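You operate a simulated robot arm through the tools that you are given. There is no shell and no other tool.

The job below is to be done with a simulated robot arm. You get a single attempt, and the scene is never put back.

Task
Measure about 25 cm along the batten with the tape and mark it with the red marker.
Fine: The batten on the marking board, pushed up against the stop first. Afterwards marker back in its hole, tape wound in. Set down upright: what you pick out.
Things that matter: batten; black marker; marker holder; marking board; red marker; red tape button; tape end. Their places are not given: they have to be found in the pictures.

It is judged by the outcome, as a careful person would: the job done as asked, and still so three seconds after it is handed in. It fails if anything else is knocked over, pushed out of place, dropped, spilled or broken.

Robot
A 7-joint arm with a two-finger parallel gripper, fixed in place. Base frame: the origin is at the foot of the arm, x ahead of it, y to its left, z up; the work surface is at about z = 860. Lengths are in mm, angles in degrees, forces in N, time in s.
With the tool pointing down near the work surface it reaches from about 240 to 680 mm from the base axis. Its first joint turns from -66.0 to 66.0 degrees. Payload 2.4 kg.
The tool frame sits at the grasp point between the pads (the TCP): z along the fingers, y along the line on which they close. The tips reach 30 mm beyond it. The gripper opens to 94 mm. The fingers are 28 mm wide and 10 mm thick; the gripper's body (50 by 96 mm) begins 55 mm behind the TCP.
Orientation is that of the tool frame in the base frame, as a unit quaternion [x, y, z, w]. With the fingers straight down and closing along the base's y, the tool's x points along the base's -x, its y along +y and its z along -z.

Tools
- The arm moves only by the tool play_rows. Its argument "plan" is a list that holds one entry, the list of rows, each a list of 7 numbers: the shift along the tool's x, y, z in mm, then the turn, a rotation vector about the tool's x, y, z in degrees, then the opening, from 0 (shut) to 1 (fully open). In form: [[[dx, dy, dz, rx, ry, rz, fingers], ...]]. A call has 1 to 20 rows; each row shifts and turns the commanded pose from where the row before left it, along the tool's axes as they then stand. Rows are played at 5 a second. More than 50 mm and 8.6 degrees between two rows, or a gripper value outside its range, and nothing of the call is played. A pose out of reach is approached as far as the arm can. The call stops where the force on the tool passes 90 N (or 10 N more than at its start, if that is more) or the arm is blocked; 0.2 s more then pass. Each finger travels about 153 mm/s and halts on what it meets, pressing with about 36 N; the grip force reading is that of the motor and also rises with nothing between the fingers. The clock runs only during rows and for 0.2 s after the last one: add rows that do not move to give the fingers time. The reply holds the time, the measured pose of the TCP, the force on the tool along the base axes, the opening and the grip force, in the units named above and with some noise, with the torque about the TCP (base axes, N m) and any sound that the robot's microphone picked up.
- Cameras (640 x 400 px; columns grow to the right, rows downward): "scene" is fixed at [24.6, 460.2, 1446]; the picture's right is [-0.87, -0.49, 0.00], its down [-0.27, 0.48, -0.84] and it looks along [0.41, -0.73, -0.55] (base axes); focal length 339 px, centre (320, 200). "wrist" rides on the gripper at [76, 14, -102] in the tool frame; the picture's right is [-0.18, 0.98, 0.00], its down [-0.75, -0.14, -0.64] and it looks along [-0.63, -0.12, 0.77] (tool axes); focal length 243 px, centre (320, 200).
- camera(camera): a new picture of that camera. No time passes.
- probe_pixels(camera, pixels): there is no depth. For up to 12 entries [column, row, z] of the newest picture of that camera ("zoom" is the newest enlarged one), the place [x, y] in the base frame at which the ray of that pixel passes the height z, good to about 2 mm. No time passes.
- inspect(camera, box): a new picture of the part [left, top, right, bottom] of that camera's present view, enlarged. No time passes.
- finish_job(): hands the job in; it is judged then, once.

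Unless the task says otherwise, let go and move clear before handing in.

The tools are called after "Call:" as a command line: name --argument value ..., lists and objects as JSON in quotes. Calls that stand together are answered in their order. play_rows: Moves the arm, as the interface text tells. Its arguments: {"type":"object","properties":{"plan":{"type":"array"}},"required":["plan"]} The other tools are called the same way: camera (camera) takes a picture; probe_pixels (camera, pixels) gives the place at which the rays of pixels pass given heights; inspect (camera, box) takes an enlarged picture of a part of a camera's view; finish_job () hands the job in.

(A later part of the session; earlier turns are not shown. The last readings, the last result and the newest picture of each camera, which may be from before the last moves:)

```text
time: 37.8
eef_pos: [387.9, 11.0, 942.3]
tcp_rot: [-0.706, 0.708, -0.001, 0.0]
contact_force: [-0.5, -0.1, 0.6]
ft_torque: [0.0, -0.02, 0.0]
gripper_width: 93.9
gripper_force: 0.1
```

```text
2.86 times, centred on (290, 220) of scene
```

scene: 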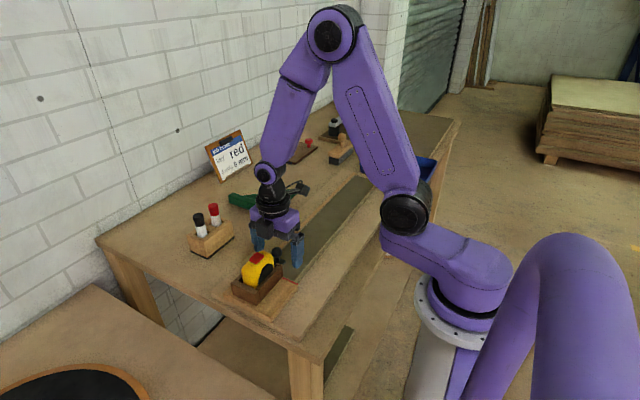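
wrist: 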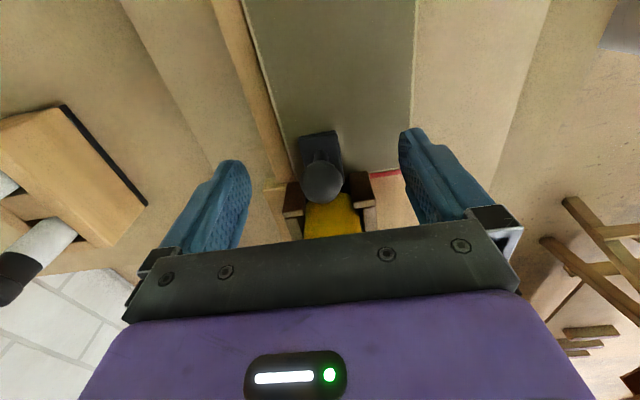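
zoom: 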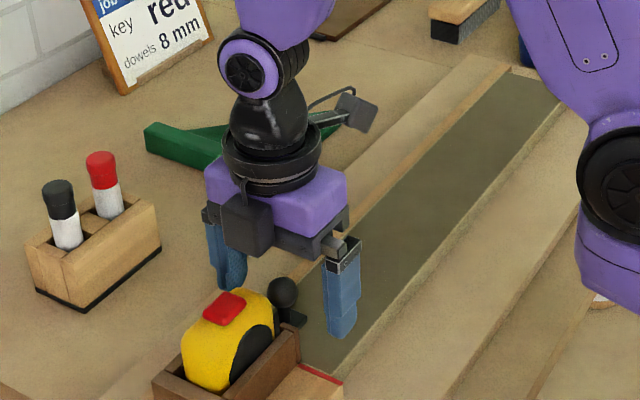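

The camera box is at the back; the other module clears the tape top. Now close the fingers on the knob.

Call:
play_rows --plan '[[[0, 0, 0, 0, 0, 0, 0.5], [0, 0, 0, 0, 0, 0, 0.3], [0, 0, 0, 0, 0, 0, 0], [0, 0, 0, 0, 0, 0, 0], [0, 0, 0, 0, 0, 0, 0]]]'

Call:
inspect --camera "wrist" --box '[230, 100, 430, 230]'

```text
time: 39.0
eef_pos: [387.2, 12.6, 942.9]
tcp_rot: [-0.707, 0.707, 0.0, 0.0]
contact_force: [-0.1, -0.7, -0.4]
ft_torque: [-0.06, 0.03, 0.03]
gripper_width: 23.8
gripper_force: 35.9
```

```text
3.08 times, centred on (330, 165) of wrist
```

zoom: 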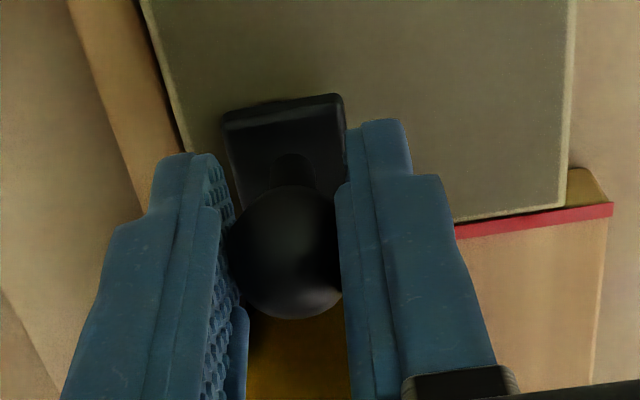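

Knob gripped (23.8 mm). I'll pull along −y (tool +x), first a small amount to feel the resistance.

Call:
play_rows --plan '[[[5, 0, 0, 0, 0, 0, 0], [10, 0, 0, 0, 0, 0, 0], [10, 0, 0, 0, 0, 0, 0], [0, 0, 0, 0, 0, 0, 0]]]'

Call:
inspect --camera "scene" --box '[225, 215, 345, 305]'

```text
time: 40.0
eef_pos: [385.9, -15.1, 941.7]
tcp_rot: [-0.707, 0.707, 0.0, 0.001]
contact_force: [0.1, 4.1, -1.9]
ft_torque: [-0.26, -0.02, -0.01]
gripper_width: 23.6
gripper_force: 36.5
```

```text
4.44 times, centred on (285, 260) of scene
```

zoom: 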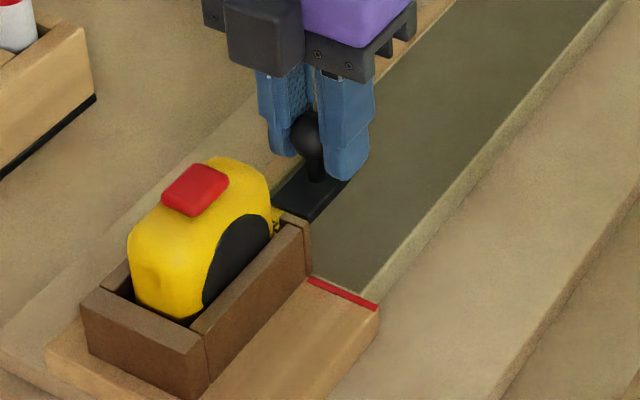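

The yellow blade comes out with about 4 N. I'll pull further in steady steps to around y≈−165 and look at the blade.

Call:
play_rows --plan '[[[15, 0, 0, 0, 0, 0, 0], [15, 0, 0, 0, 0, 0, 0], [15, 0, 0, 0, 0, 0, 0], [15, 0, 0, 0, 0, 0, 0], [15, 0, 0, 0, 0, 0, 0], [15, 0, 0, 0, 0, 0, 0], [15, 0, 0, 0, 0, 0, 0], [15, 0, 0, 0, 0, 0, 0], [15, 0, 0, 0, 0, 0, 0], [15, 0, 0, 0, 0, 0, 0], [0, 0, 0, 0, 0, 0, 0]]]'

Call:
inspect --camera "scene" --box '[225, 175, 365, 305]'

Call:
camera --camera "wrist"

```text
time: 42.4
eef_pos: [386.1, -167.7, 941.9]
tcp_rot: [0.707, -0.707, 0.0, 0.001]
contact_force: [-2.3, 3.3, -0.2]
ft_torque: [-0.27, 0.07, 0.15]
gripper_width: 23.5
gripper_force: 35.6
```

```text
3.08 times, centred on (295, 240) of scene
```

zoom: 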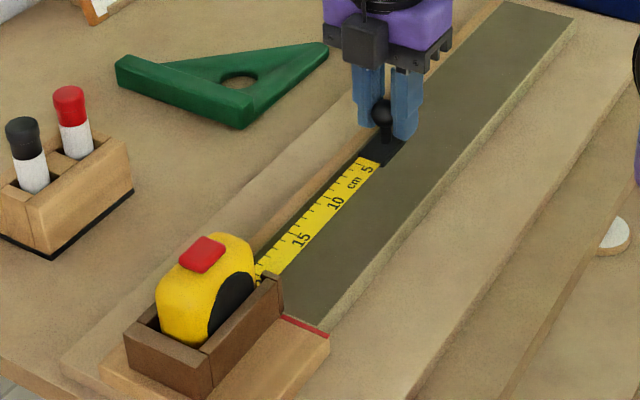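

```text
taken
```

wrist: 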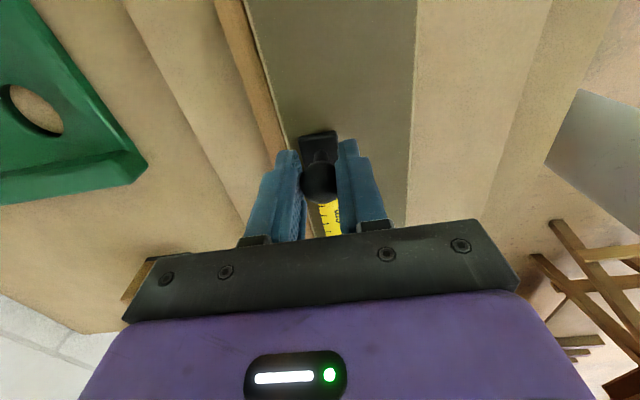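

The blade is graduated, 0 at its end (5, 10, 15 cm toward the body). I'll enlarge to locate the zero relative to the plate.

Call:
inspect --camera "scene" --box '[300, 210, 370, 255]'

Call:
probe_pixels --camera "zoom" --pixels '[[320, 200, 896]]'

Call:
inspect --camera "scene" --box '[265, 235, 335, 285]'

```text
8.89 times, centred on (335, 232) of scene
```

zoom: 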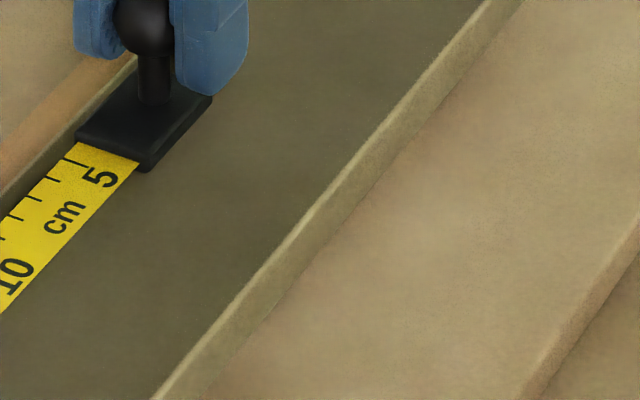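

```text
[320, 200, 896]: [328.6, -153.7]
```

```text
8.00 times, centred on (300, 260) of scene
```

zoom: 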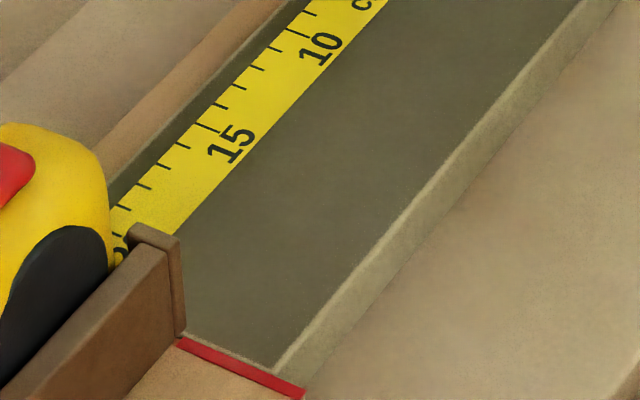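

Ticks are 1 cm apart: long tick for 10 at zoom (297,33), for 15 at (208,128). Probing their y.

Call:
probe_pixels --camera "zoom" --pixels '[[285, 30, 897], [197, 124, 897], [137, 184, 897], [118, 206, 897], [240, 358, 893], [196, 345, 894], [272, 369, 894]]'

Call:
inspect --camera "scene" --box '[300, 210, 350, 245]'

```text
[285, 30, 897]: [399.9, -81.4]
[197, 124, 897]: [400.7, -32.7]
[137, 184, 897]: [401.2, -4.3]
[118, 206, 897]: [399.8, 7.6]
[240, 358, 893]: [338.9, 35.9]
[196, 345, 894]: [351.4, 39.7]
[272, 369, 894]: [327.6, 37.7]
```

```text
11.43 times, centred on (325, 228) of scene
```

zoom: 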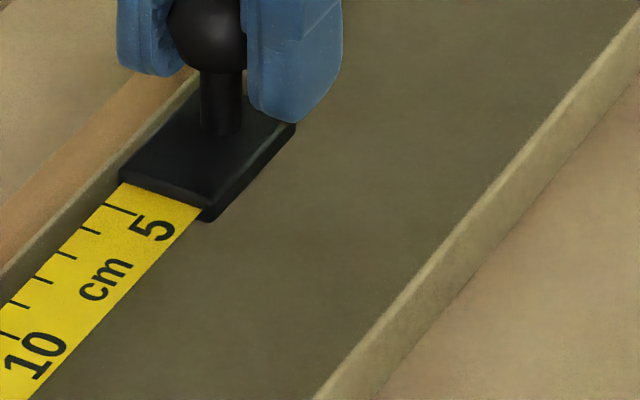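

The 10 cm tick is at y≈−81, the 15 cm tick at ≈−33, so the tape's zero (front edge of the plate) is at ≈−181; the stop's at ≈+39. Pull 29 mm more to read 25 cm at the stop.

Call:
play_rows --plan '[[[10, 0, 0, 0, 0, 0, 0], [10, 0, 0, 0, 0, 0, 0], [9, 0, 0, 0, 0, 0, 0], [0, 0, 0, 0, 0, 0, 0], [0, 0, 0, 0, 0, 0, 0]]]'

Call:
inspect --camera "scene" --box '[265, 220, 345, 280]'

Call:
inspect --camera "wrist" --box '[250, 100, 410, 230]'

```text
time: 43.6
eef_pos: [388.1, -193.8, 941.3]
tcp_rot: [0.708, -0.706, 0.0, 0.0]
contact_force: [-0.8, 3.7, 0.2]
ft_torque: [0.1, 0.02, 0.02]
gripper_width: 23.6
gripper_force: 36.5
```

```text
6.67 times, centred on (305, 250) of scene
```

zoom: 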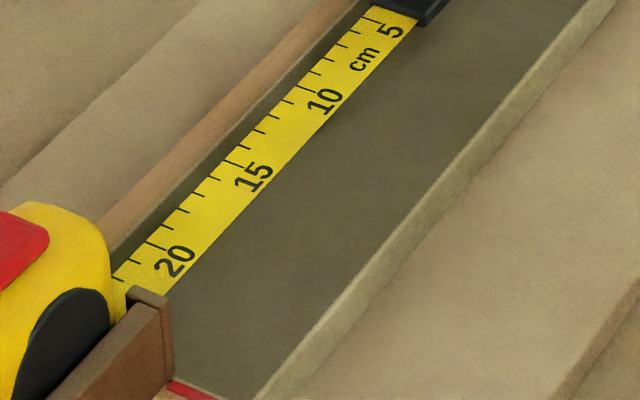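

```text
3.08 times, centred on (330, 165) of wrist
```

zoom: 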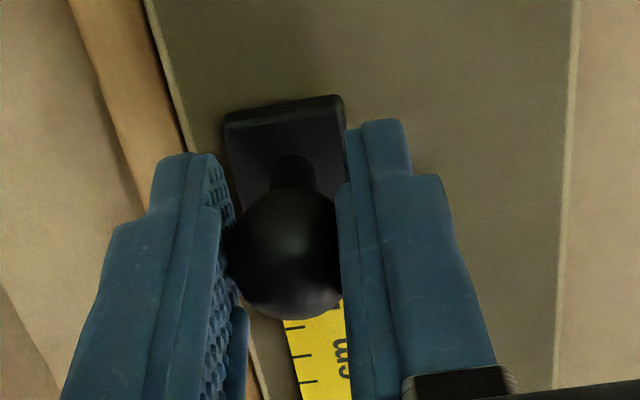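

I'll re-enlarge the scene view and probe the 10, 15 and 20 cm ticks to compute the reading.

Call:
inspect --camera "scene" --box '[265, 220, 345, 280]'

Call:
probe_pixels --camera "zoom" --pixels '[[285, 98, 897], [224, 161, 897], [147, 242, 897], [114, 277, 897], [175, 383, 892], [215, 393, 894]]'

```text
6.67 times, centred on (305, 250) of scene
```

zoom: 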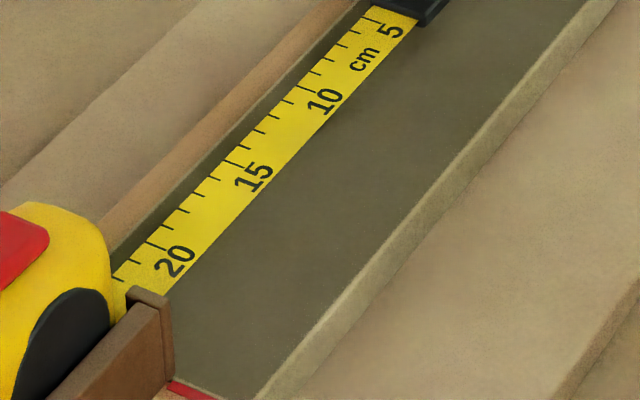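

```text
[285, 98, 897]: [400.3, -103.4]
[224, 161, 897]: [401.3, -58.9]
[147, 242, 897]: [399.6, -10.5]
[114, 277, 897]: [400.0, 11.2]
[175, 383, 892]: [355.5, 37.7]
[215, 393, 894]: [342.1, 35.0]
```

Tape zero lies at y≈−209.5, i.e. about 24.9 cm from the stop. I'll release the knob and see if the tape stays out.

Call:
play_rows --plan '[[[0, 0, 0, 0, 0, 0, 0.35], [0, 0, 0, 0, 0, 0, 0.6], [0, 0, 0, 0, 0, 0, 0.6], [0, 0, -20, 0, 0, 0, 0.6], [0, 0, -40, 0, 0, 0, 0.6], [0, 0, -40, 0, 0, 0, 0.6], [0, 0, 0, 0, 0, 0, 0.6]]]'

Call:
inspect --camera "wrist" --box '[220, 60, 420, 200]'

Call:
inspect --camera "scene" --box '[265, 200, 365, 280]'

```text
time: 45.2
eef_pos: [386.9, -192.7, 1043.6]
tcp_rot: [0.708, -0.706, 0.001, -0.001]
contact_force: [-0.2, 0.7, -0.1]
ft_torque: [0.01, 0.0, -0.03]
gripper_width: 56.3
gripper_force: 0.1
```

```text
2.86 times, centred on (320, 130) of wrist
```

zoom: 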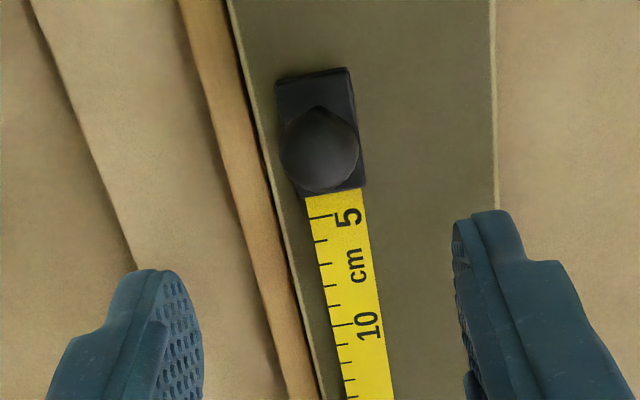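

```text
5.00 times, centred on (315, 240) of scene
```

zoom: 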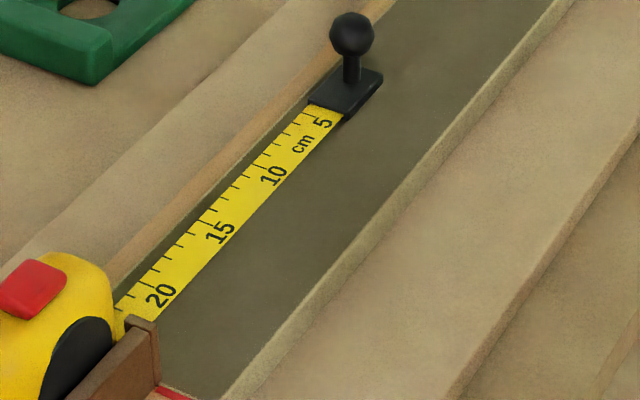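

The tape stays out with its front edge where I left it. Next I'll fly over to the marker holder to view it closely.

Call:
play_rows --plan '[[[-10, -45, -10, 0, 0, 0, 1], [-10, -45, -10, 0, 0, 0, 1], [-15, -45, 0, 0, 0, 0, 1], [-15, -45, 0, 0, 0, 0, 1], [-15, -45, 0, 0, 0, 0, 1], [-10, -18, 0, 0, 0, 0, 1], [0, 0, 0, 0, 0, 0, 1]]]'

Call:
camera --camera "wrist"

Call:
inspect --camera "scene" --box '[170, 185, 250, 265]'

```text
time: 46.8
eef_pos: [630.6, -117.6, 1064.3]
tcp_rot: [-0.707, 0.707, 0.0, 0.0]
contact_force: [-0.7, 0.1, 0.1]
ft_torque: [-0.01, 0.01, 0.02]
gripper_width: 94.3
gripper_force: 0.0
```

```text
taken
```

wrist: 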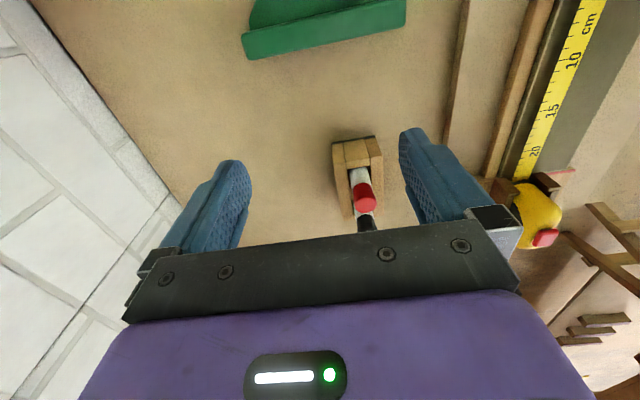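

```text
5.00 times, centred on (210, 225) of scene
```

zoom: 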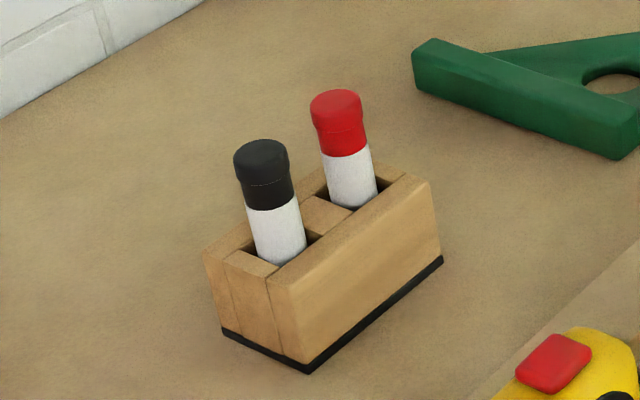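

The red marker is seen in the wrist view at (364,185), black behind. I'll enlarge and probe at several heights for both cameras to triangulate the marker top.

Call:
probe_pixels --camera "zoom" --pixels '[[335, 97, 930], [335, 97, 940], [335, 97, 950], [335, 97, 960], [262, 148, 930], [262, 148, 940], [262, 148, 950], [262, 148, 960], [310, 373, 860], [222, 328, 860], [443, 258, 860], [352, 195, 905]]'

Call:
inspect --camera "wrist" --box '[310, 120, 430, 240]'

```text
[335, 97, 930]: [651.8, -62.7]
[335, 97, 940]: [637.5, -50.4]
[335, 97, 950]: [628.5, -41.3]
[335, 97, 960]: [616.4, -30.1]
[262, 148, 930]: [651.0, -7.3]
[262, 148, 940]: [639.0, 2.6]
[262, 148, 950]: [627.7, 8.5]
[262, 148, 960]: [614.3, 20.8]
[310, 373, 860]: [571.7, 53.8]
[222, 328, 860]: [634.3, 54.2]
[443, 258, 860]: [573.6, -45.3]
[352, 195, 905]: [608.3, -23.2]
```

```text
3.33 times, centred on (370, 180) of wrist
```

zoom: 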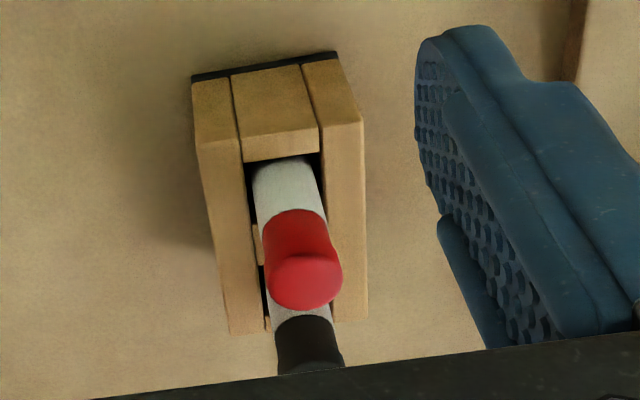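

The holder base spans x≈572–634, y≈−45–54, so the markers sit near x≈603. Checking with the wrist ray of the red top (308,283).

Call:
probe_pixels --camera "zoom" --pixels '[[308, 283, 950], [308, 283, 960], [308, 283, 970], [308, 283, 980], [290, 165, 905], [290, 165, 895], [285, 158, 900], [192, 78, 862], [337, 55, 862], [247, 160, 900], [318, 150, 900]]'

Call:
probe_pixels --camera "scene" --pixels '[[213.0, 204.4, 970], [213.0, 204.4, 965], [198.4, 214.6, 970], [198.4, 214.6, 965]]'

```text
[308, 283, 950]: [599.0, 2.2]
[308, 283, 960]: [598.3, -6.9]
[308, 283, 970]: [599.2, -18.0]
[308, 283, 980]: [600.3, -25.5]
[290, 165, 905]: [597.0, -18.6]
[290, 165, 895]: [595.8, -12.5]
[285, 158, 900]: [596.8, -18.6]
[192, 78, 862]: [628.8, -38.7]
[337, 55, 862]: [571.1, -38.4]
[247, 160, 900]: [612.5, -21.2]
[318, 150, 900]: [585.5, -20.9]
```

```text
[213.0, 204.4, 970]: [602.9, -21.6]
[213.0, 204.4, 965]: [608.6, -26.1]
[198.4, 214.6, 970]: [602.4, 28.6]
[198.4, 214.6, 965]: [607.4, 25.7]
```

Both cameras agree: red marker top at about (601, −21, 972), black at (602, 28). I'll move above red, closing axis along x.

Call:
play_rows --plan '[[[-40, 10, 0, 0, 0, 0, 1], [-40, 10, 0, 0, 0, 0, 1], [-17, 9, 0, 0, 0, 0, 1], [0, 0, 30, 0, 0, 0, 1], [0, 0, 0, 0, 0, 0, 1], [0, 0, 0, 0, 0, 0, 1]]]'

Call:
camera --camera "wrist"

Call:
inspect --camera "scene" --box '[160, 135, 280, 265]'

```text
time: 48.2
eef_pos: [602.3, -21.2, 1033.2]
tcp_rot: [-0.707, 0.707, 0.001, 0.0]
contact_force: [-0.1, 0.4, 0.6]
ft_torque: [0.01, 0.02, 0.04]
gripper_width: 94.0
gripper_force: 0.0
```

```text
taken
```

wrist: 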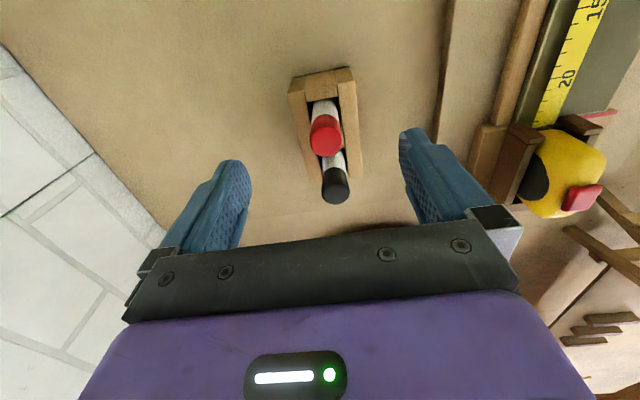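

```text
3.08 times, centred on (220, 200) of scene
```

zoom: 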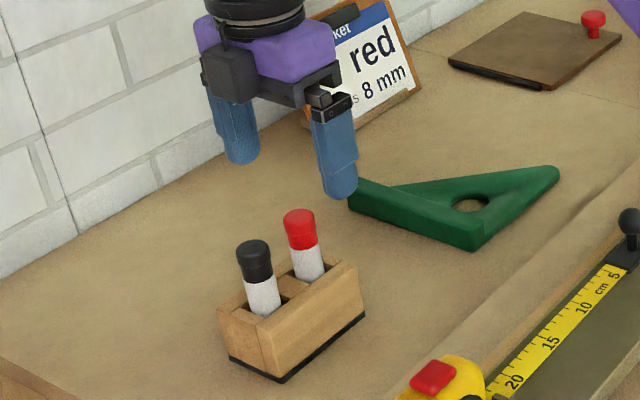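

Let me measure the red marker's top again from this closer viewpoint.

Call:
inspect --camera "wrist" --box '[280, 60, 380, 210]'

Call:
probe_pixels --camera "wrist" --pixels '[[326, 140, 972], [326, 140, 968], [311, 138, 972], [342, 138, 972], [337, 190, 972], [323, 102, 905], [313, 102, 905], [337, 100, 905]]'

```text
2.67 times, centred on (330, 135) of wrist
```

zoom: 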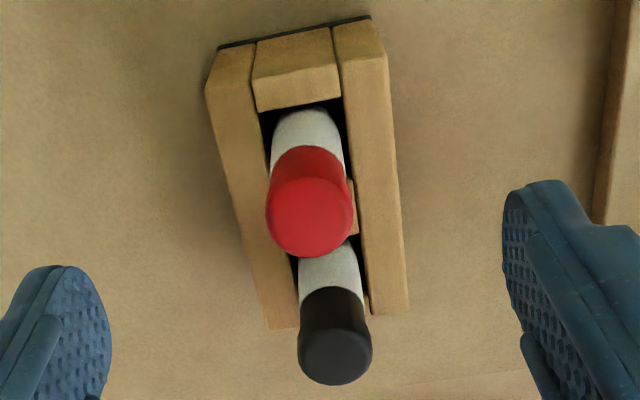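

```text
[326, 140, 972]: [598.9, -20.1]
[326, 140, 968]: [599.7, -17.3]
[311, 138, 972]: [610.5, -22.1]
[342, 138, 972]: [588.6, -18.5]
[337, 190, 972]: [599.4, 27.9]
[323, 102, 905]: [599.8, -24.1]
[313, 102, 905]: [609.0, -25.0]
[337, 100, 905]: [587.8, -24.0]
```

Marker axis at about (599.5, −21), diameter ~22 mm. Shift 2 mm and descend to z≈945.

Call:
play_rows --plan '[[[0, 2.3, 20, 0, 0, 0, 1], [0, 0, 25, 0, 0, 0, 1], [0, 0, 25, 0, 0, 0, 1], [0, 0, 18, 0, 0, 0, 1], [0, 0, 0, 0, 0, 0, 1]]]'

Call:
camera --camera "wrist"

Call:
inspect --camera "scene" --box '[160, 155, 280, 265]'

```text
time: 49.4
eef_pos: [599.3, -23.7, 942.9]
tcp_rot: [-0.706, 0.708, 0.0, -0.001]
contact_force: [0.4, -0.6, 0.0]
ft_torque: [0.03, -0.03, -0.01]
gripper_width: 94.2
gripper_force: 0.1
```

```text
taken
```

wrist: 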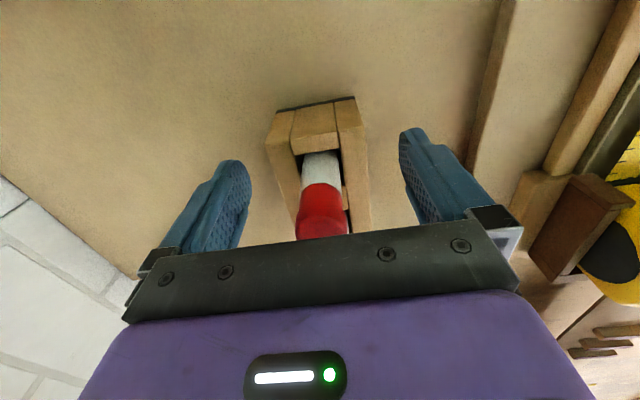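

```text
3.64 times, centred on (220, 210) of scene
```

zoom: 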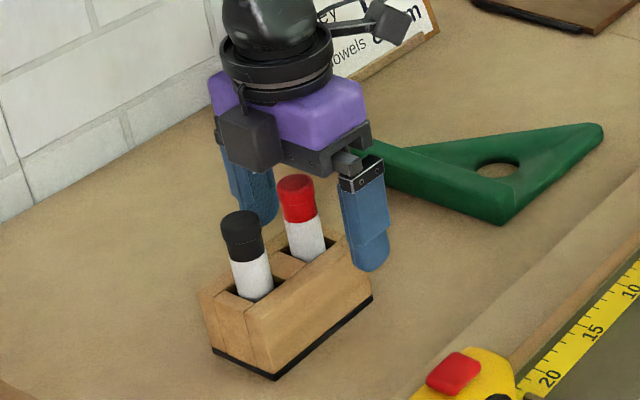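

The red marker stands between the fingers (wrist (322,200)), black is clear. Close on it.

Call:
play_rows --plan '[[[0, 0, 0, 0, 0, 0, 0.5], [0, 0, 0, 0, 0, 0, 0.3], [0, 0, 0, 0, 0, 0, 0], [0, 0, 0, 0, 0, 0, 0], [0, 0, 0, 0, 0, 0, 0]]]'

Call:
inspect --camera "scene" --box '[160, 155, 280, 265]'

Call:
inspect --camera "wrist" --box '[250, 80, 400, 240]'

```text
time: 50.6
eef_pos: [598.4, -22.6, 943.3]
tcp_rot: [-0.707, 0.707, 0.001, -0.001]
contact_force: [0.5, -0.6, -0.4]
ft_torque: [-0.04, -0.01, -0.01]
gripper_width: 59.6
gripper_force: 35.6
```

```text
3.64 times, centred on (220, 210) of scene
```

zoom: 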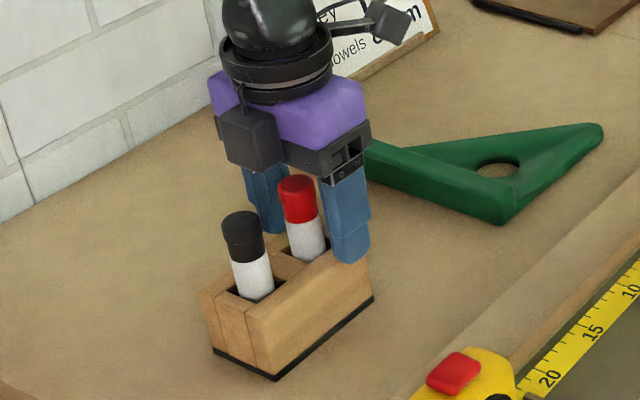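

```text
2.50 times, centred on (325, 160) of wrist
```

zoom: 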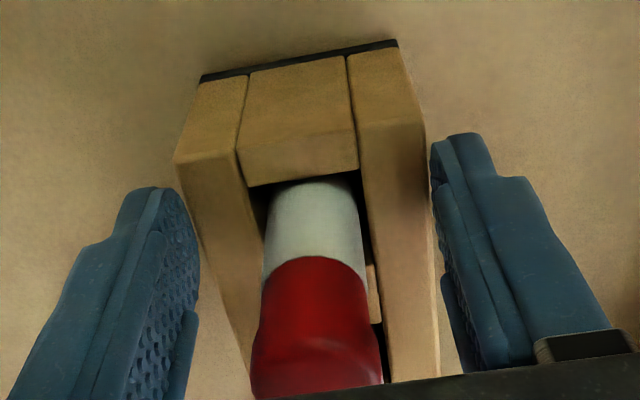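

The fingers stopped at 59.6 mm — they met the holder's sides, so the holder is taller than I guessed. I'll reopen, raise ~18 mm, and close again above the holder.

Call:
play_rows --plan '[[[0, 0, 0, 0, 0, 0, 1], [0, 0, 0, 0, 0, 0, 1], [0, 0, -9, 0, 0, 0, 1], [0, 0, -9, 0, 0, 0, 1], [0, 0, 0, 0, 0, 0, 1]]]'

Call:
inspect --camera "scene" --box '[160, 155, 280, 265]'

Call:
inspect --camera "wrist" --box '[220, 80, 440, 240]'

```text
time: 51.8
eef_pos: [599.8, -22.5, 961.1]
tcp_rot: [0.707, -0.707, 0.0, -0.001]
contact_force: [0.4, 0.3, 0.3]
ft_torque: [0.0, 0.02, 0.0]
gripper_width: 94.3
gripper_force: 0.1
```

```text
3.64 times, centred on (220, 210) of scene
```

zoom: 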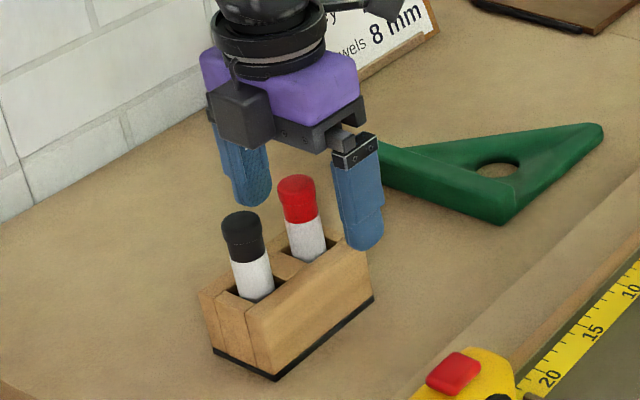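

```text
2.50 times, centred on (330, 160) of wrist
```

zoom: 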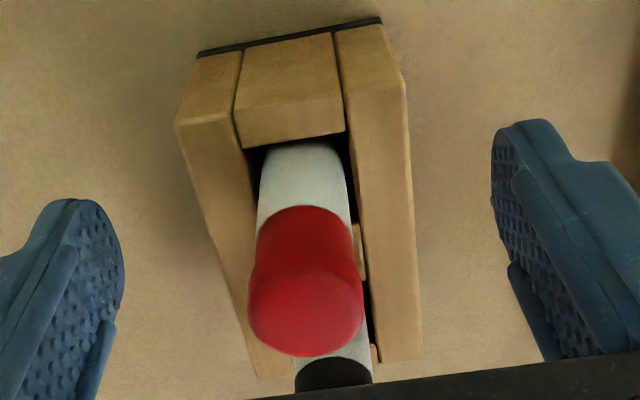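

The holder did not move. Closing at the higher level.

Call:
play_rows --plan '[[[0, 0, 0, 0, 0, 0, 0.6], [0, 0, 0, 0, 0, 0, 0.4], [0, 0, 0, 0, 0, 0, 0.3], [0, 0, 0, 0, 0, 0, 0], [0, 0, 0, 0, 0, 0, 0], [0, 0, 0, 0, 0, 0, 0]]]'

Call:
inspect --camera "scene" --box '[160, 155, 280, 265]'

```text
time: 53.2
eef_pos: [600.2, -22.1, 960.9]
tcp_rot: [-0.707, 0.708, 0.0, 0.001]
contact_force: [-0.5, -0.5, -0.7]
ft_torque: [0.03, 0.04, -0.03]
gripper_width: 23.8
gripper_force: 36.4
```

```text
3.64 times, centred on (220, 210) of scene
```

zoom: 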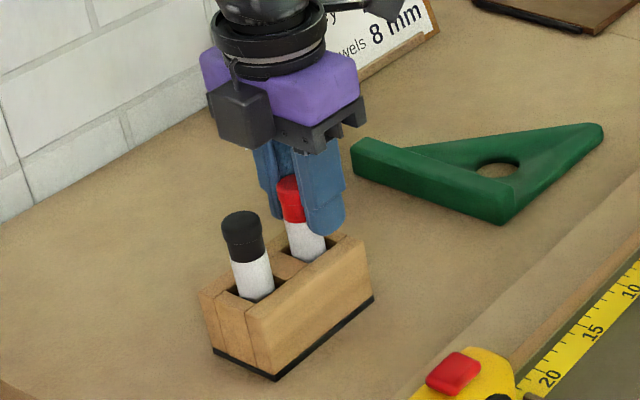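

The red marker is gripped (23.8 mm) at TCP (600.2, −22.1, 960.9); I note this for the return. Lifting straight up.

Call:
play_rows --plan '[[[0, 0, -8, 0, 0, 0, 0], [0, 0, -12, 0, 0, 0, 0], [0, 0, -15, 0, 0, 0, 0], [0, 0, -20, 0, 0, 0, 0], [0, 0, -20, 0, 0, 0, 0], [0, 0, -20, 0, 0, 0, 0], [0, 0, -20, 0, 0, 0, 0], [0, 0, 0, 0, 0, 0, 0]]]'

Call:
inspect --camera "scene" --box '[160, 125, 280, 265]'

Call:
camera --camera "wrist"

```text
time: 55.0
eef_pos: [598.9, -21.6, 1077.7]
tcp_rot: [-0.707, 0.708, 0.001, 0.0]
contact_force: [0.0, -0.6, 0.3]
ft_torque: [0.01, 0.02, -0.02]
gripper_width: 23.7
gripper_force: 36.0
```

```text
2.86 times, centred on (220, 195) of scene
```

zoom: 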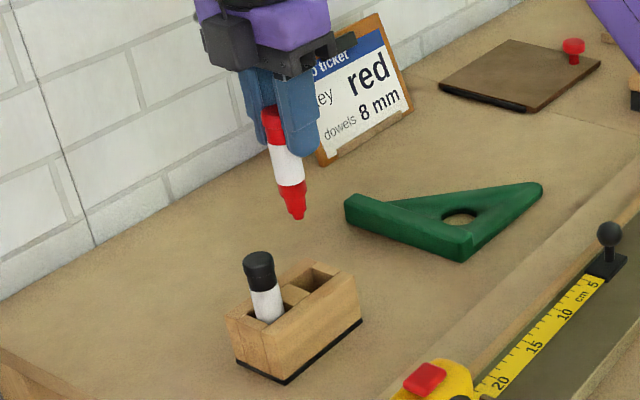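

```text
taken
```

wrist: 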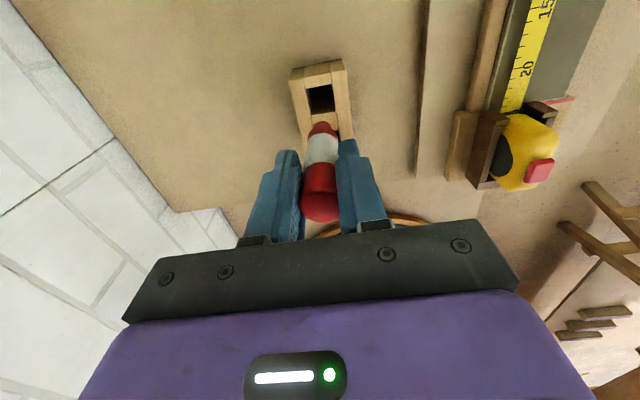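

The red marker is out, tip pointing down and about 95 mm below the TCP (tip at scene ≈(212,201)). I'll carry it to above the target, x≈350, y≈−210, beside the tape's front edge.

Call:
play_rows --plan '[[[27, 35.6, 0, 0, 0, 0, 0], [27, 35.6, 0, 0, 0, 0, 0], [27, 35.6, 0, 0, 0, 0, 0], [27, 35.6, 0, 0, 0, 0, 0], [27, 35.6, 0, 0, 0, 0, 0], [27, 35.6, 0, 0, 0, 0, 0], [27, 35.6, 0, 0, 0, 0, 0], [0, 0, 20, 0, 0, 0, 0], [0, 0, 20, 0, 0, 0, 0], [0, 0, 20, 0, 0, 0, 0], [0, 0, 0, 0, 0, 0, 0]]]'

Call:
camera --camera "wrist"

Call:
inspect --camera "scene" --box '[270, 140, 390, 260]'

Call:
inspect --camera "wrist" --box '[250, 60, 400, 220]'

```text
time: 57.4
eef_pos: [353.6, -212.8, 1017.5]
tcp_rot: [0.707, -0.707, 0.0, 0.0]
contact_force: [0.4, 0.0, 1.6]
ft_torque: [0.01, -0.01, 0.01]
gripper_width: 23.2
gripper_force: 36.2
```

```text
taken
```

wrist: 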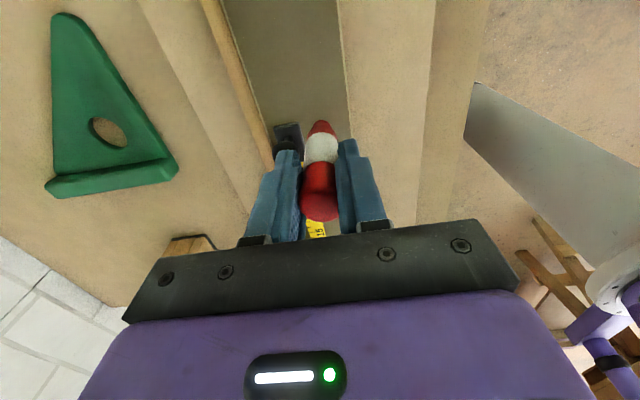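

```text
3.33 times, centred on (330, 200) of scene
```

zoom: 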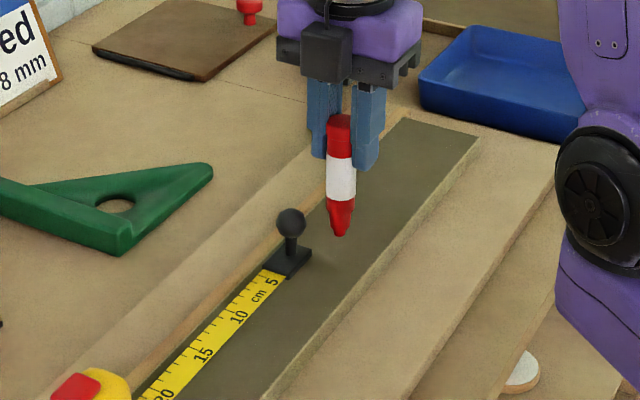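

```text
2.50 times, centred on (325, 140) of wrist
```

zoom: 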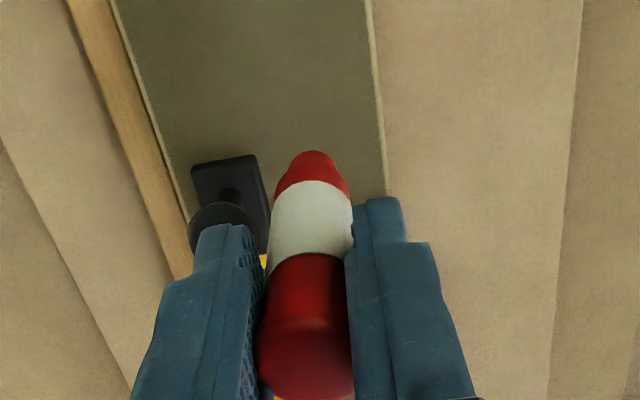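

Tip is some 28 mm above the batten. I'll probe the tip (wrist zoom (310,152)) and the plate's front edge ((193,170)–(255,157)) for alignment.

Call:
probe_pixels --camera "zoom" --pixels '[[312, 152, 922], [312, 152, 918], [193, 168, 902], [253, 156, 902], [222, 160, 902]]'

Call:
probe_pixels --camera "scene" --pixels '[[336.3, 211, 922], [336.3, 211, 926], [336.3, 211, 918], [327, 215, 902], [323.5, 215.5, 902]]'

```text
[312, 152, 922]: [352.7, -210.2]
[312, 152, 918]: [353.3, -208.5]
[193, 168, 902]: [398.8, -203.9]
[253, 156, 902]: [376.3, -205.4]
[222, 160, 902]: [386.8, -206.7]
```

```text
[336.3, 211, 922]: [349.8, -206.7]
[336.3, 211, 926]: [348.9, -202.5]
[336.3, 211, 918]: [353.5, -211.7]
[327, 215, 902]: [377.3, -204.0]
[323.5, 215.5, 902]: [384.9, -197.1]
```

Tip is at about (352.5, −209.5, 920), aligned with the tape's front edge to within a few mm. Descend 20 mm, then in small steps to touch.

Call:
play_rows --plan '[[[0, 0, 10, 0, 0, 0, 0], [0, 0, 8, 0, 0, 0, 0], [0, 0, 0, 0, 0, 0, 0]]]'

Call:
play_rows --plan '[[[0, 0, 2, 0, 0, 0, 0], [0, 0, 2, 0, 0, 0, 0], [0, 0, 0, 0, 0, 0, 0]]]'

Call:
inspect --camera "scene" --box '[295, 170, 375, 240]'

```text
time: 58.2
eef_pos: [351.0, -211.5, 999.6]
tcp_rot: [0.707, -0.707, 0.0, 0.0]
contact_force: [-0.8, 0.2, 0.0]
ft_torque: [-0.02, 0.0, 0.01]
gripper_width: 23.0
gripper_force: 35.5
```

```text
time: 59.0
eef_pos: [352.2, -211.2, 997.6]
tcp_rot: [-0.707, 0.707, 0.0, 0.001]
contact_force: [-0.4, -0.7, 0.1]
ft_torque: [-0.01, 0.01, -0.02]
gripper_width: 21.2
gripper_force: 36.1
```

```text
5.71 times, centred on (335, 205) of scene
```

zoom: 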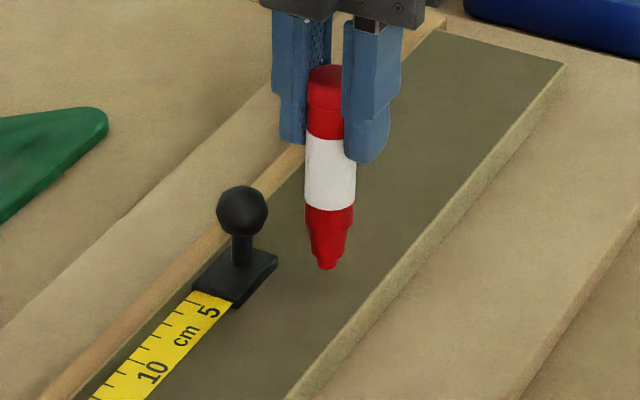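

The opening reads 21.2 mm now (was 23.7), so the marker may be shifting in the grip. I'll check with the wrist view before touching.

Call:
inspect --camera "wrist" --box '[250, 60, 400, 220]'

Call:
play_rows --plan '[[[0, 0, 0, 0, 0, 0, 0], [0, 0, 0, 0, 0, 0, 0]]]'

Call:
inspect --camera "scene" --box '[295, 170, 375, 240]'

```text
2.50 times, centred on (325, 140) of wrist
```

zoom: 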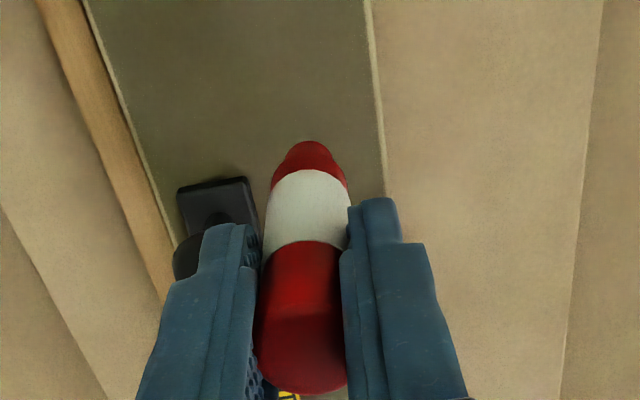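

```text
time: 59.6
eef_pos: [352.6, -212.1, 996.8]
tcp_rot: [-0.707, 0.707, 0.0, 0.0]
contact_force: [-0.3, -0.4, -0.1]
ft_torque: [-0.01, -0.03, 0.06]
gripper_width: 21.4
gripper_force: 35.8
```

```text
5.71 times, centred on (335, 205) of scene
```

zoom: 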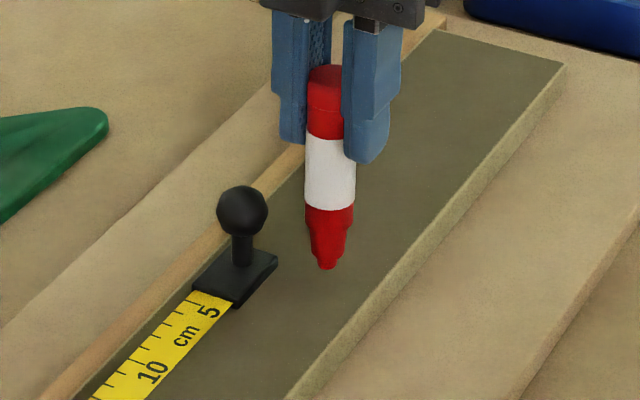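

The marker has shifted slightly in the grip but now holds at 21.4 mm and is upright. I'll probe the tip position again.

Call:
probe_pixels --camera "zoom" --pixels '[[327, 269, 894], [327, 269, 898], [327, 269, 902], [327, 269, 906], [265, 280, 900], [278, 255, 902]]'

Call:
probe_pixels --camera "wrist" --pixels '[[318.5, 117, 894], [318.5, 117, 898], [318.5, 117, 902], [318.5, 117, 906]]'

```text
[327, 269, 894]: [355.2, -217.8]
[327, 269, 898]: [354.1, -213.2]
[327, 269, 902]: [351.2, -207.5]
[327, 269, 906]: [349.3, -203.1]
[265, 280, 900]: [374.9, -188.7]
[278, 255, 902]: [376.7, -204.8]
```

```text
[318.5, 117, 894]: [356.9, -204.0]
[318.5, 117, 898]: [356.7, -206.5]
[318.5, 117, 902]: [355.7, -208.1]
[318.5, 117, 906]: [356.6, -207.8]
```

Tip at about (354, −208, 901). I'll nudge 1.5 mm toward −y and go down gently to contact.

Call:
play_rows --plan '[[[1.5, 0, 2, 0, 0, 0, 0], [0, 0, 2, 0, 0, 0, 0], [0, 0, 1, 0, 0, 0, 0], [0, 0, 0, 0, 0, 0, 0]]]'

Call:
play_rows --plan '[[[0, 0, 1, 0, 0, 0, 0], [0, 0, 1, 0, 0, 0, 0], [0, 0, 0, 0, 0, 0, 0]]]'

Call:
inspect --camera "scene" --box '[295, 170, 375, 240]'

```text
time: 60.6
eef_pos: [352.6, -213.2, 991.0]
tcp_rot: [0.707, -0.707, 0.0, 0.0]
contact_force: [-0.2, -0.2, -0.4]
ft_torque: [0.02, -0.01, 0.01]
gripper_width: 21.3
gripper_force: 36.3
```

```text
time: 61.4
eef_pos: [350.9, -212.4, 989.7]
tcp_rot: [-0.707, 0.707, -0.001, -0.001]
contact_force: [-2.3, 1.0, 17.0]
ft_torque: [0.07, 0.24, 0.02]
gripper_width: 21.3
gripper_force: 36.0
```

```text
5.71 times, centred on (335, 205) of scene
```

zoom: 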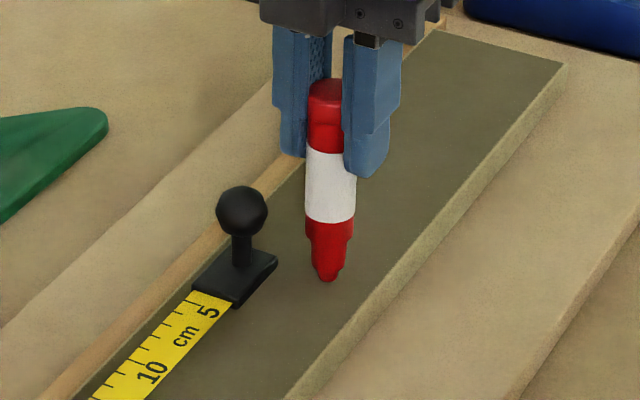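

Contact at 17 N: the tip is on the batten. I'll ease slightly and draw a short 8 mm stroke across (along x).

Call:
play_rows --plan '[[[0, 0, -0.4, 0, 0, 0, 0], [0, 2, 0, 0, 0, 0, 0], [0, 2, 0, 0, 0, 0, 0], [0, 2, 0, 0, 0, 0, 0], [0, 2, 0, 0, 0, 0, 0], [0, 0, 0, 0, 0, 0, 0]]]'

Call:
play_rows --plan '[[[0, 0, -4, 0, 0, 0, 0], [0, 0, -10, 0, 0, 0, 0], [0, 0, -20, 0, 0, 0, 0], [0, 0, -30, 0, 0, 0, 0], [0, 0, -30, 0, 0, 0, 0], [0, 0, 0, 0, 0, 0, 0]]]'

Call:
inspect --camera "scene" --box '[295, 170, 375, 240]'

Call:
inspect --camera "wrist" --box '[250, 60, 400, 220]'

```text
time: 62.8
eef_pos: [342.0, -212.4, 989.8]
tcp_rot: [-0.707, 0.707, -0.001, 0.0]
contact_force: [2.0, -0.2, 7.1]
ft_torque: [0.04, -0.25, -0.03]
gripper_width: 21.5
gripper_force: 35.8
```

```text
time: 64.2
eef_pos: [345.0, -212.0, 1083.7]
tcp_rot: [-0.707, 0.707, 0.0, 0.0]
contact_force: [-0.5, -0.5, 0.9]
ft_torque: [0.03, 0.02, -0.02]
gripper_width: 21.6
gripper_force: 36.4
```

```text
5.71 times, centred on (335, 205) of scene
```

zoom: 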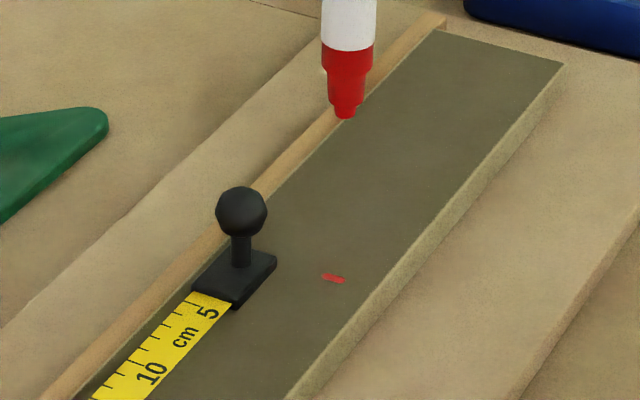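

```text
2.50 times, centred on (325, 140) of wrist
```

zoom: 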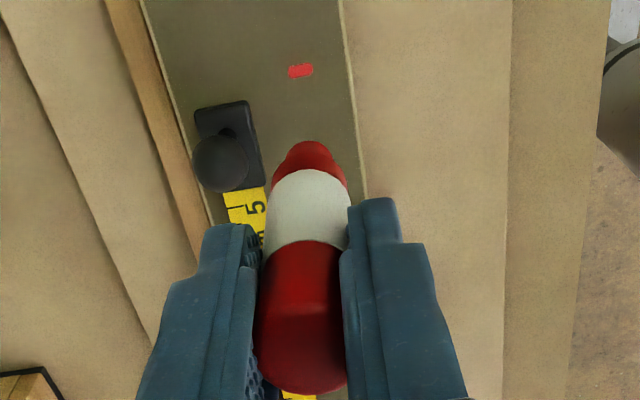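

A red mark is on the batten (wrist zoom (300,70), scene zoom (334,279)). Probe its position vs. the plate's front edge.

Call:
probe_pixels --camera "zoom" --pixels '[[300, 70, 894], [222, 105, 900], [200, 110, 900], [247, 101, 900], [222, 105, 896]]'

Call:
inspect --camera "scene" --box '[295, 170, 375, 240]'

Call:
probe_pixels --camera "zoom" --pixels '[[334, 279, 894], [322, 274, 894], [345, 281, 894], [278, 255, 900], [190, 288, 897], [233, 305, 897]]'

```text
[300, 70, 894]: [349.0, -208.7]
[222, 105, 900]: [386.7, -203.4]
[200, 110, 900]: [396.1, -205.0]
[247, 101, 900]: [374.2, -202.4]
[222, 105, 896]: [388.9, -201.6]
```

```text
5.71 times, centred on (335, 205) of scene
```

zoom: 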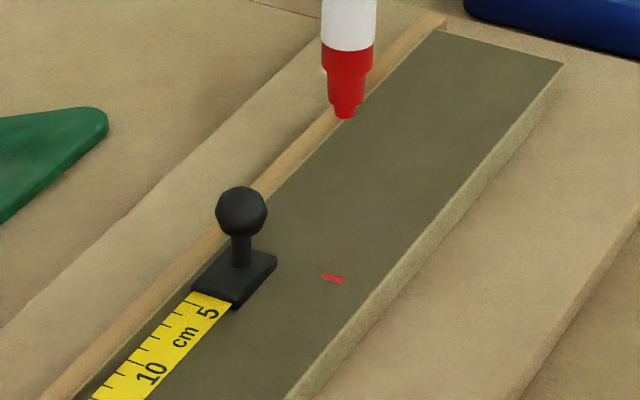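

```text
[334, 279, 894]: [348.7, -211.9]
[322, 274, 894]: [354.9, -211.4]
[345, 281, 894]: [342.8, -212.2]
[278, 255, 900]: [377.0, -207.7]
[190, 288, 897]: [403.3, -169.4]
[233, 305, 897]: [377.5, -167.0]
```

The mark is at y≈−210, x≈343–355, i.e. 25 cm from the stop. Now return the marker: move back above its hole at z≈1078 and look.

Call:
play_rows --plan '[[[-27, -36.4, 0, 0, 0, 0, 0], [-27, -36.4, 0, 0, 0, 0, 0], [-27, -36.4, 0, 0, 0, 0, 0], [-27, -36.4, 0, 0, 0, 0, 0], [-27, -36.4, 0, 0, 0, 0, 0], [-27, -36.4, 0, 0, 0, 0, 0], [-27, -36.4, 0, 0, 0, 0, 0], [0, 0, 0, 0, 0, 0, 0], [0, 0, 0, 0, 0, 0, 0]]]'

Call:
inspect --camera "wrist" --box '[250, 40, 400, 220]'

Call:
inspect --camera "scene" --box '[160, 135, 260, 265]'

```text
time: 66.2
eef_pos: [601.4, -20.5, 1086.9]
tcp_rot: [-0.707, 0.708, 0.0, 0.0]
contact_force: [1.3, 0.5, -0.5]
ft_torque: [0.01, 0.0, -0.01]
gripper_width: 21.3
gripper_force: 36.1
```

```text
2.22 times, centred on (325, 130) of wrist
```

zoom: 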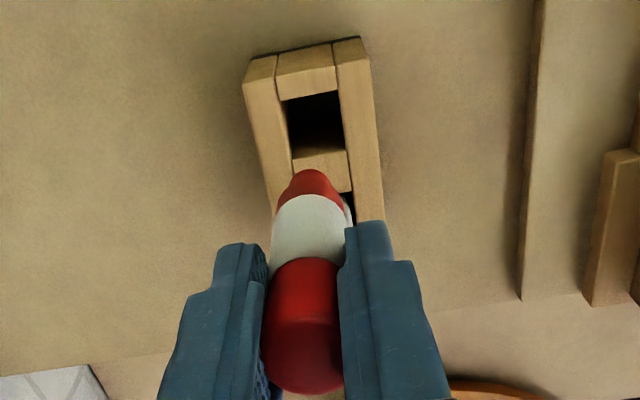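

```text
3.08 times, centred on (210, 200) of scene
```

zoom: 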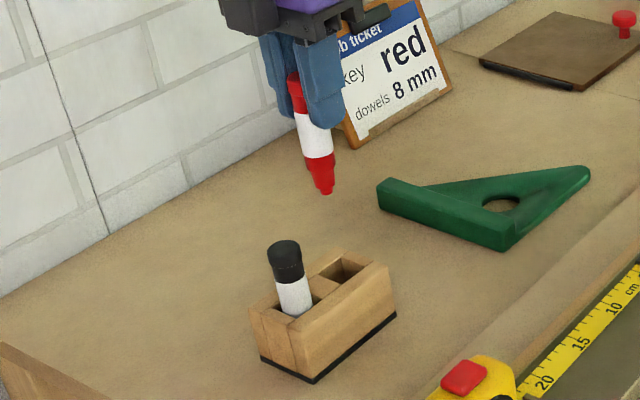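

I need the tip-to-hole offset accurately. I'll probe tip and cap in both views, and the hole's edges.

Call:
probe_pixels --camera "zoom" --pixels '[[325, 194, 986], [325, 194, 991], [325, 194, 996], [340, 248, 915], [340, 248, 922], [345, 283, 915], [345, 283, 922], [389, 264, 915], [389, 264, 922], [295, 345, 915], [295, 345, 922]]'

Call:
inspect --camera "wrist" --box '[275, 50, 375, 150]'

```text
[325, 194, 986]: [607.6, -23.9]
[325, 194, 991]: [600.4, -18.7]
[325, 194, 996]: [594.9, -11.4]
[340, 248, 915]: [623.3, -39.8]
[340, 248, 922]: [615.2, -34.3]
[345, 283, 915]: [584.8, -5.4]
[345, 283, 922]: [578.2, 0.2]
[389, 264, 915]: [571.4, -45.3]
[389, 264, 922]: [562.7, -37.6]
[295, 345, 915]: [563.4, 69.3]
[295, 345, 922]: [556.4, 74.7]
```

```text
4.00 times, centred on (325, 100) of wrist
```

zoom: 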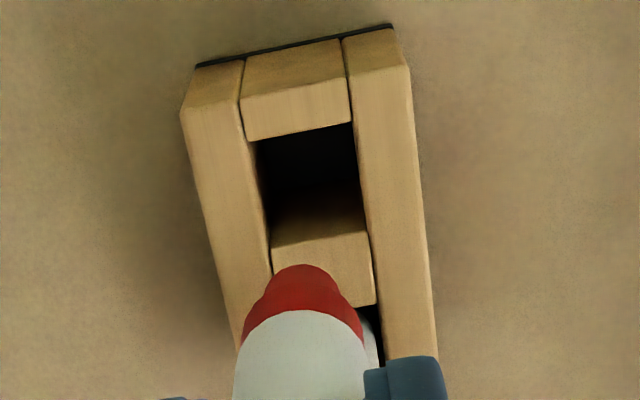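

Holder top is at z≈915 (corner matches the base corner vertically). Probe hole edges at that height plus the tip.

Call:
probe_pixels --camera "zoom" --pixels '[[248, 140, 915], [353, 122, 915], [272, 248, 915], [368, 231, 915], [376, 303, 915], [304, 266, 988], [304, 266, 991], [304, 266, 994], [182, 110, 915], [408, 66, 915], [240, 355, 960], [368, 345, 960]]'

```text
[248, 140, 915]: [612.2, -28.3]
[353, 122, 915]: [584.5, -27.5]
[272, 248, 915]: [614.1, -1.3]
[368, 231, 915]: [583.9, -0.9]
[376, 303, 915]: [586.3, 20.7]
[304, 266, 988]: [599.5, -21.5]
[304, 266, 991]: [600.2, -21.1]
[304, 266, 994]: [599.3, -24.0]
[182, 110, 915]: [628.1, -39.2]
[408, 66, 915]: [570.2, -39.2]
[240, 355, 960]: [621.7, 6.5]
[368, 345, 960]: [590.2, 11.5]
```

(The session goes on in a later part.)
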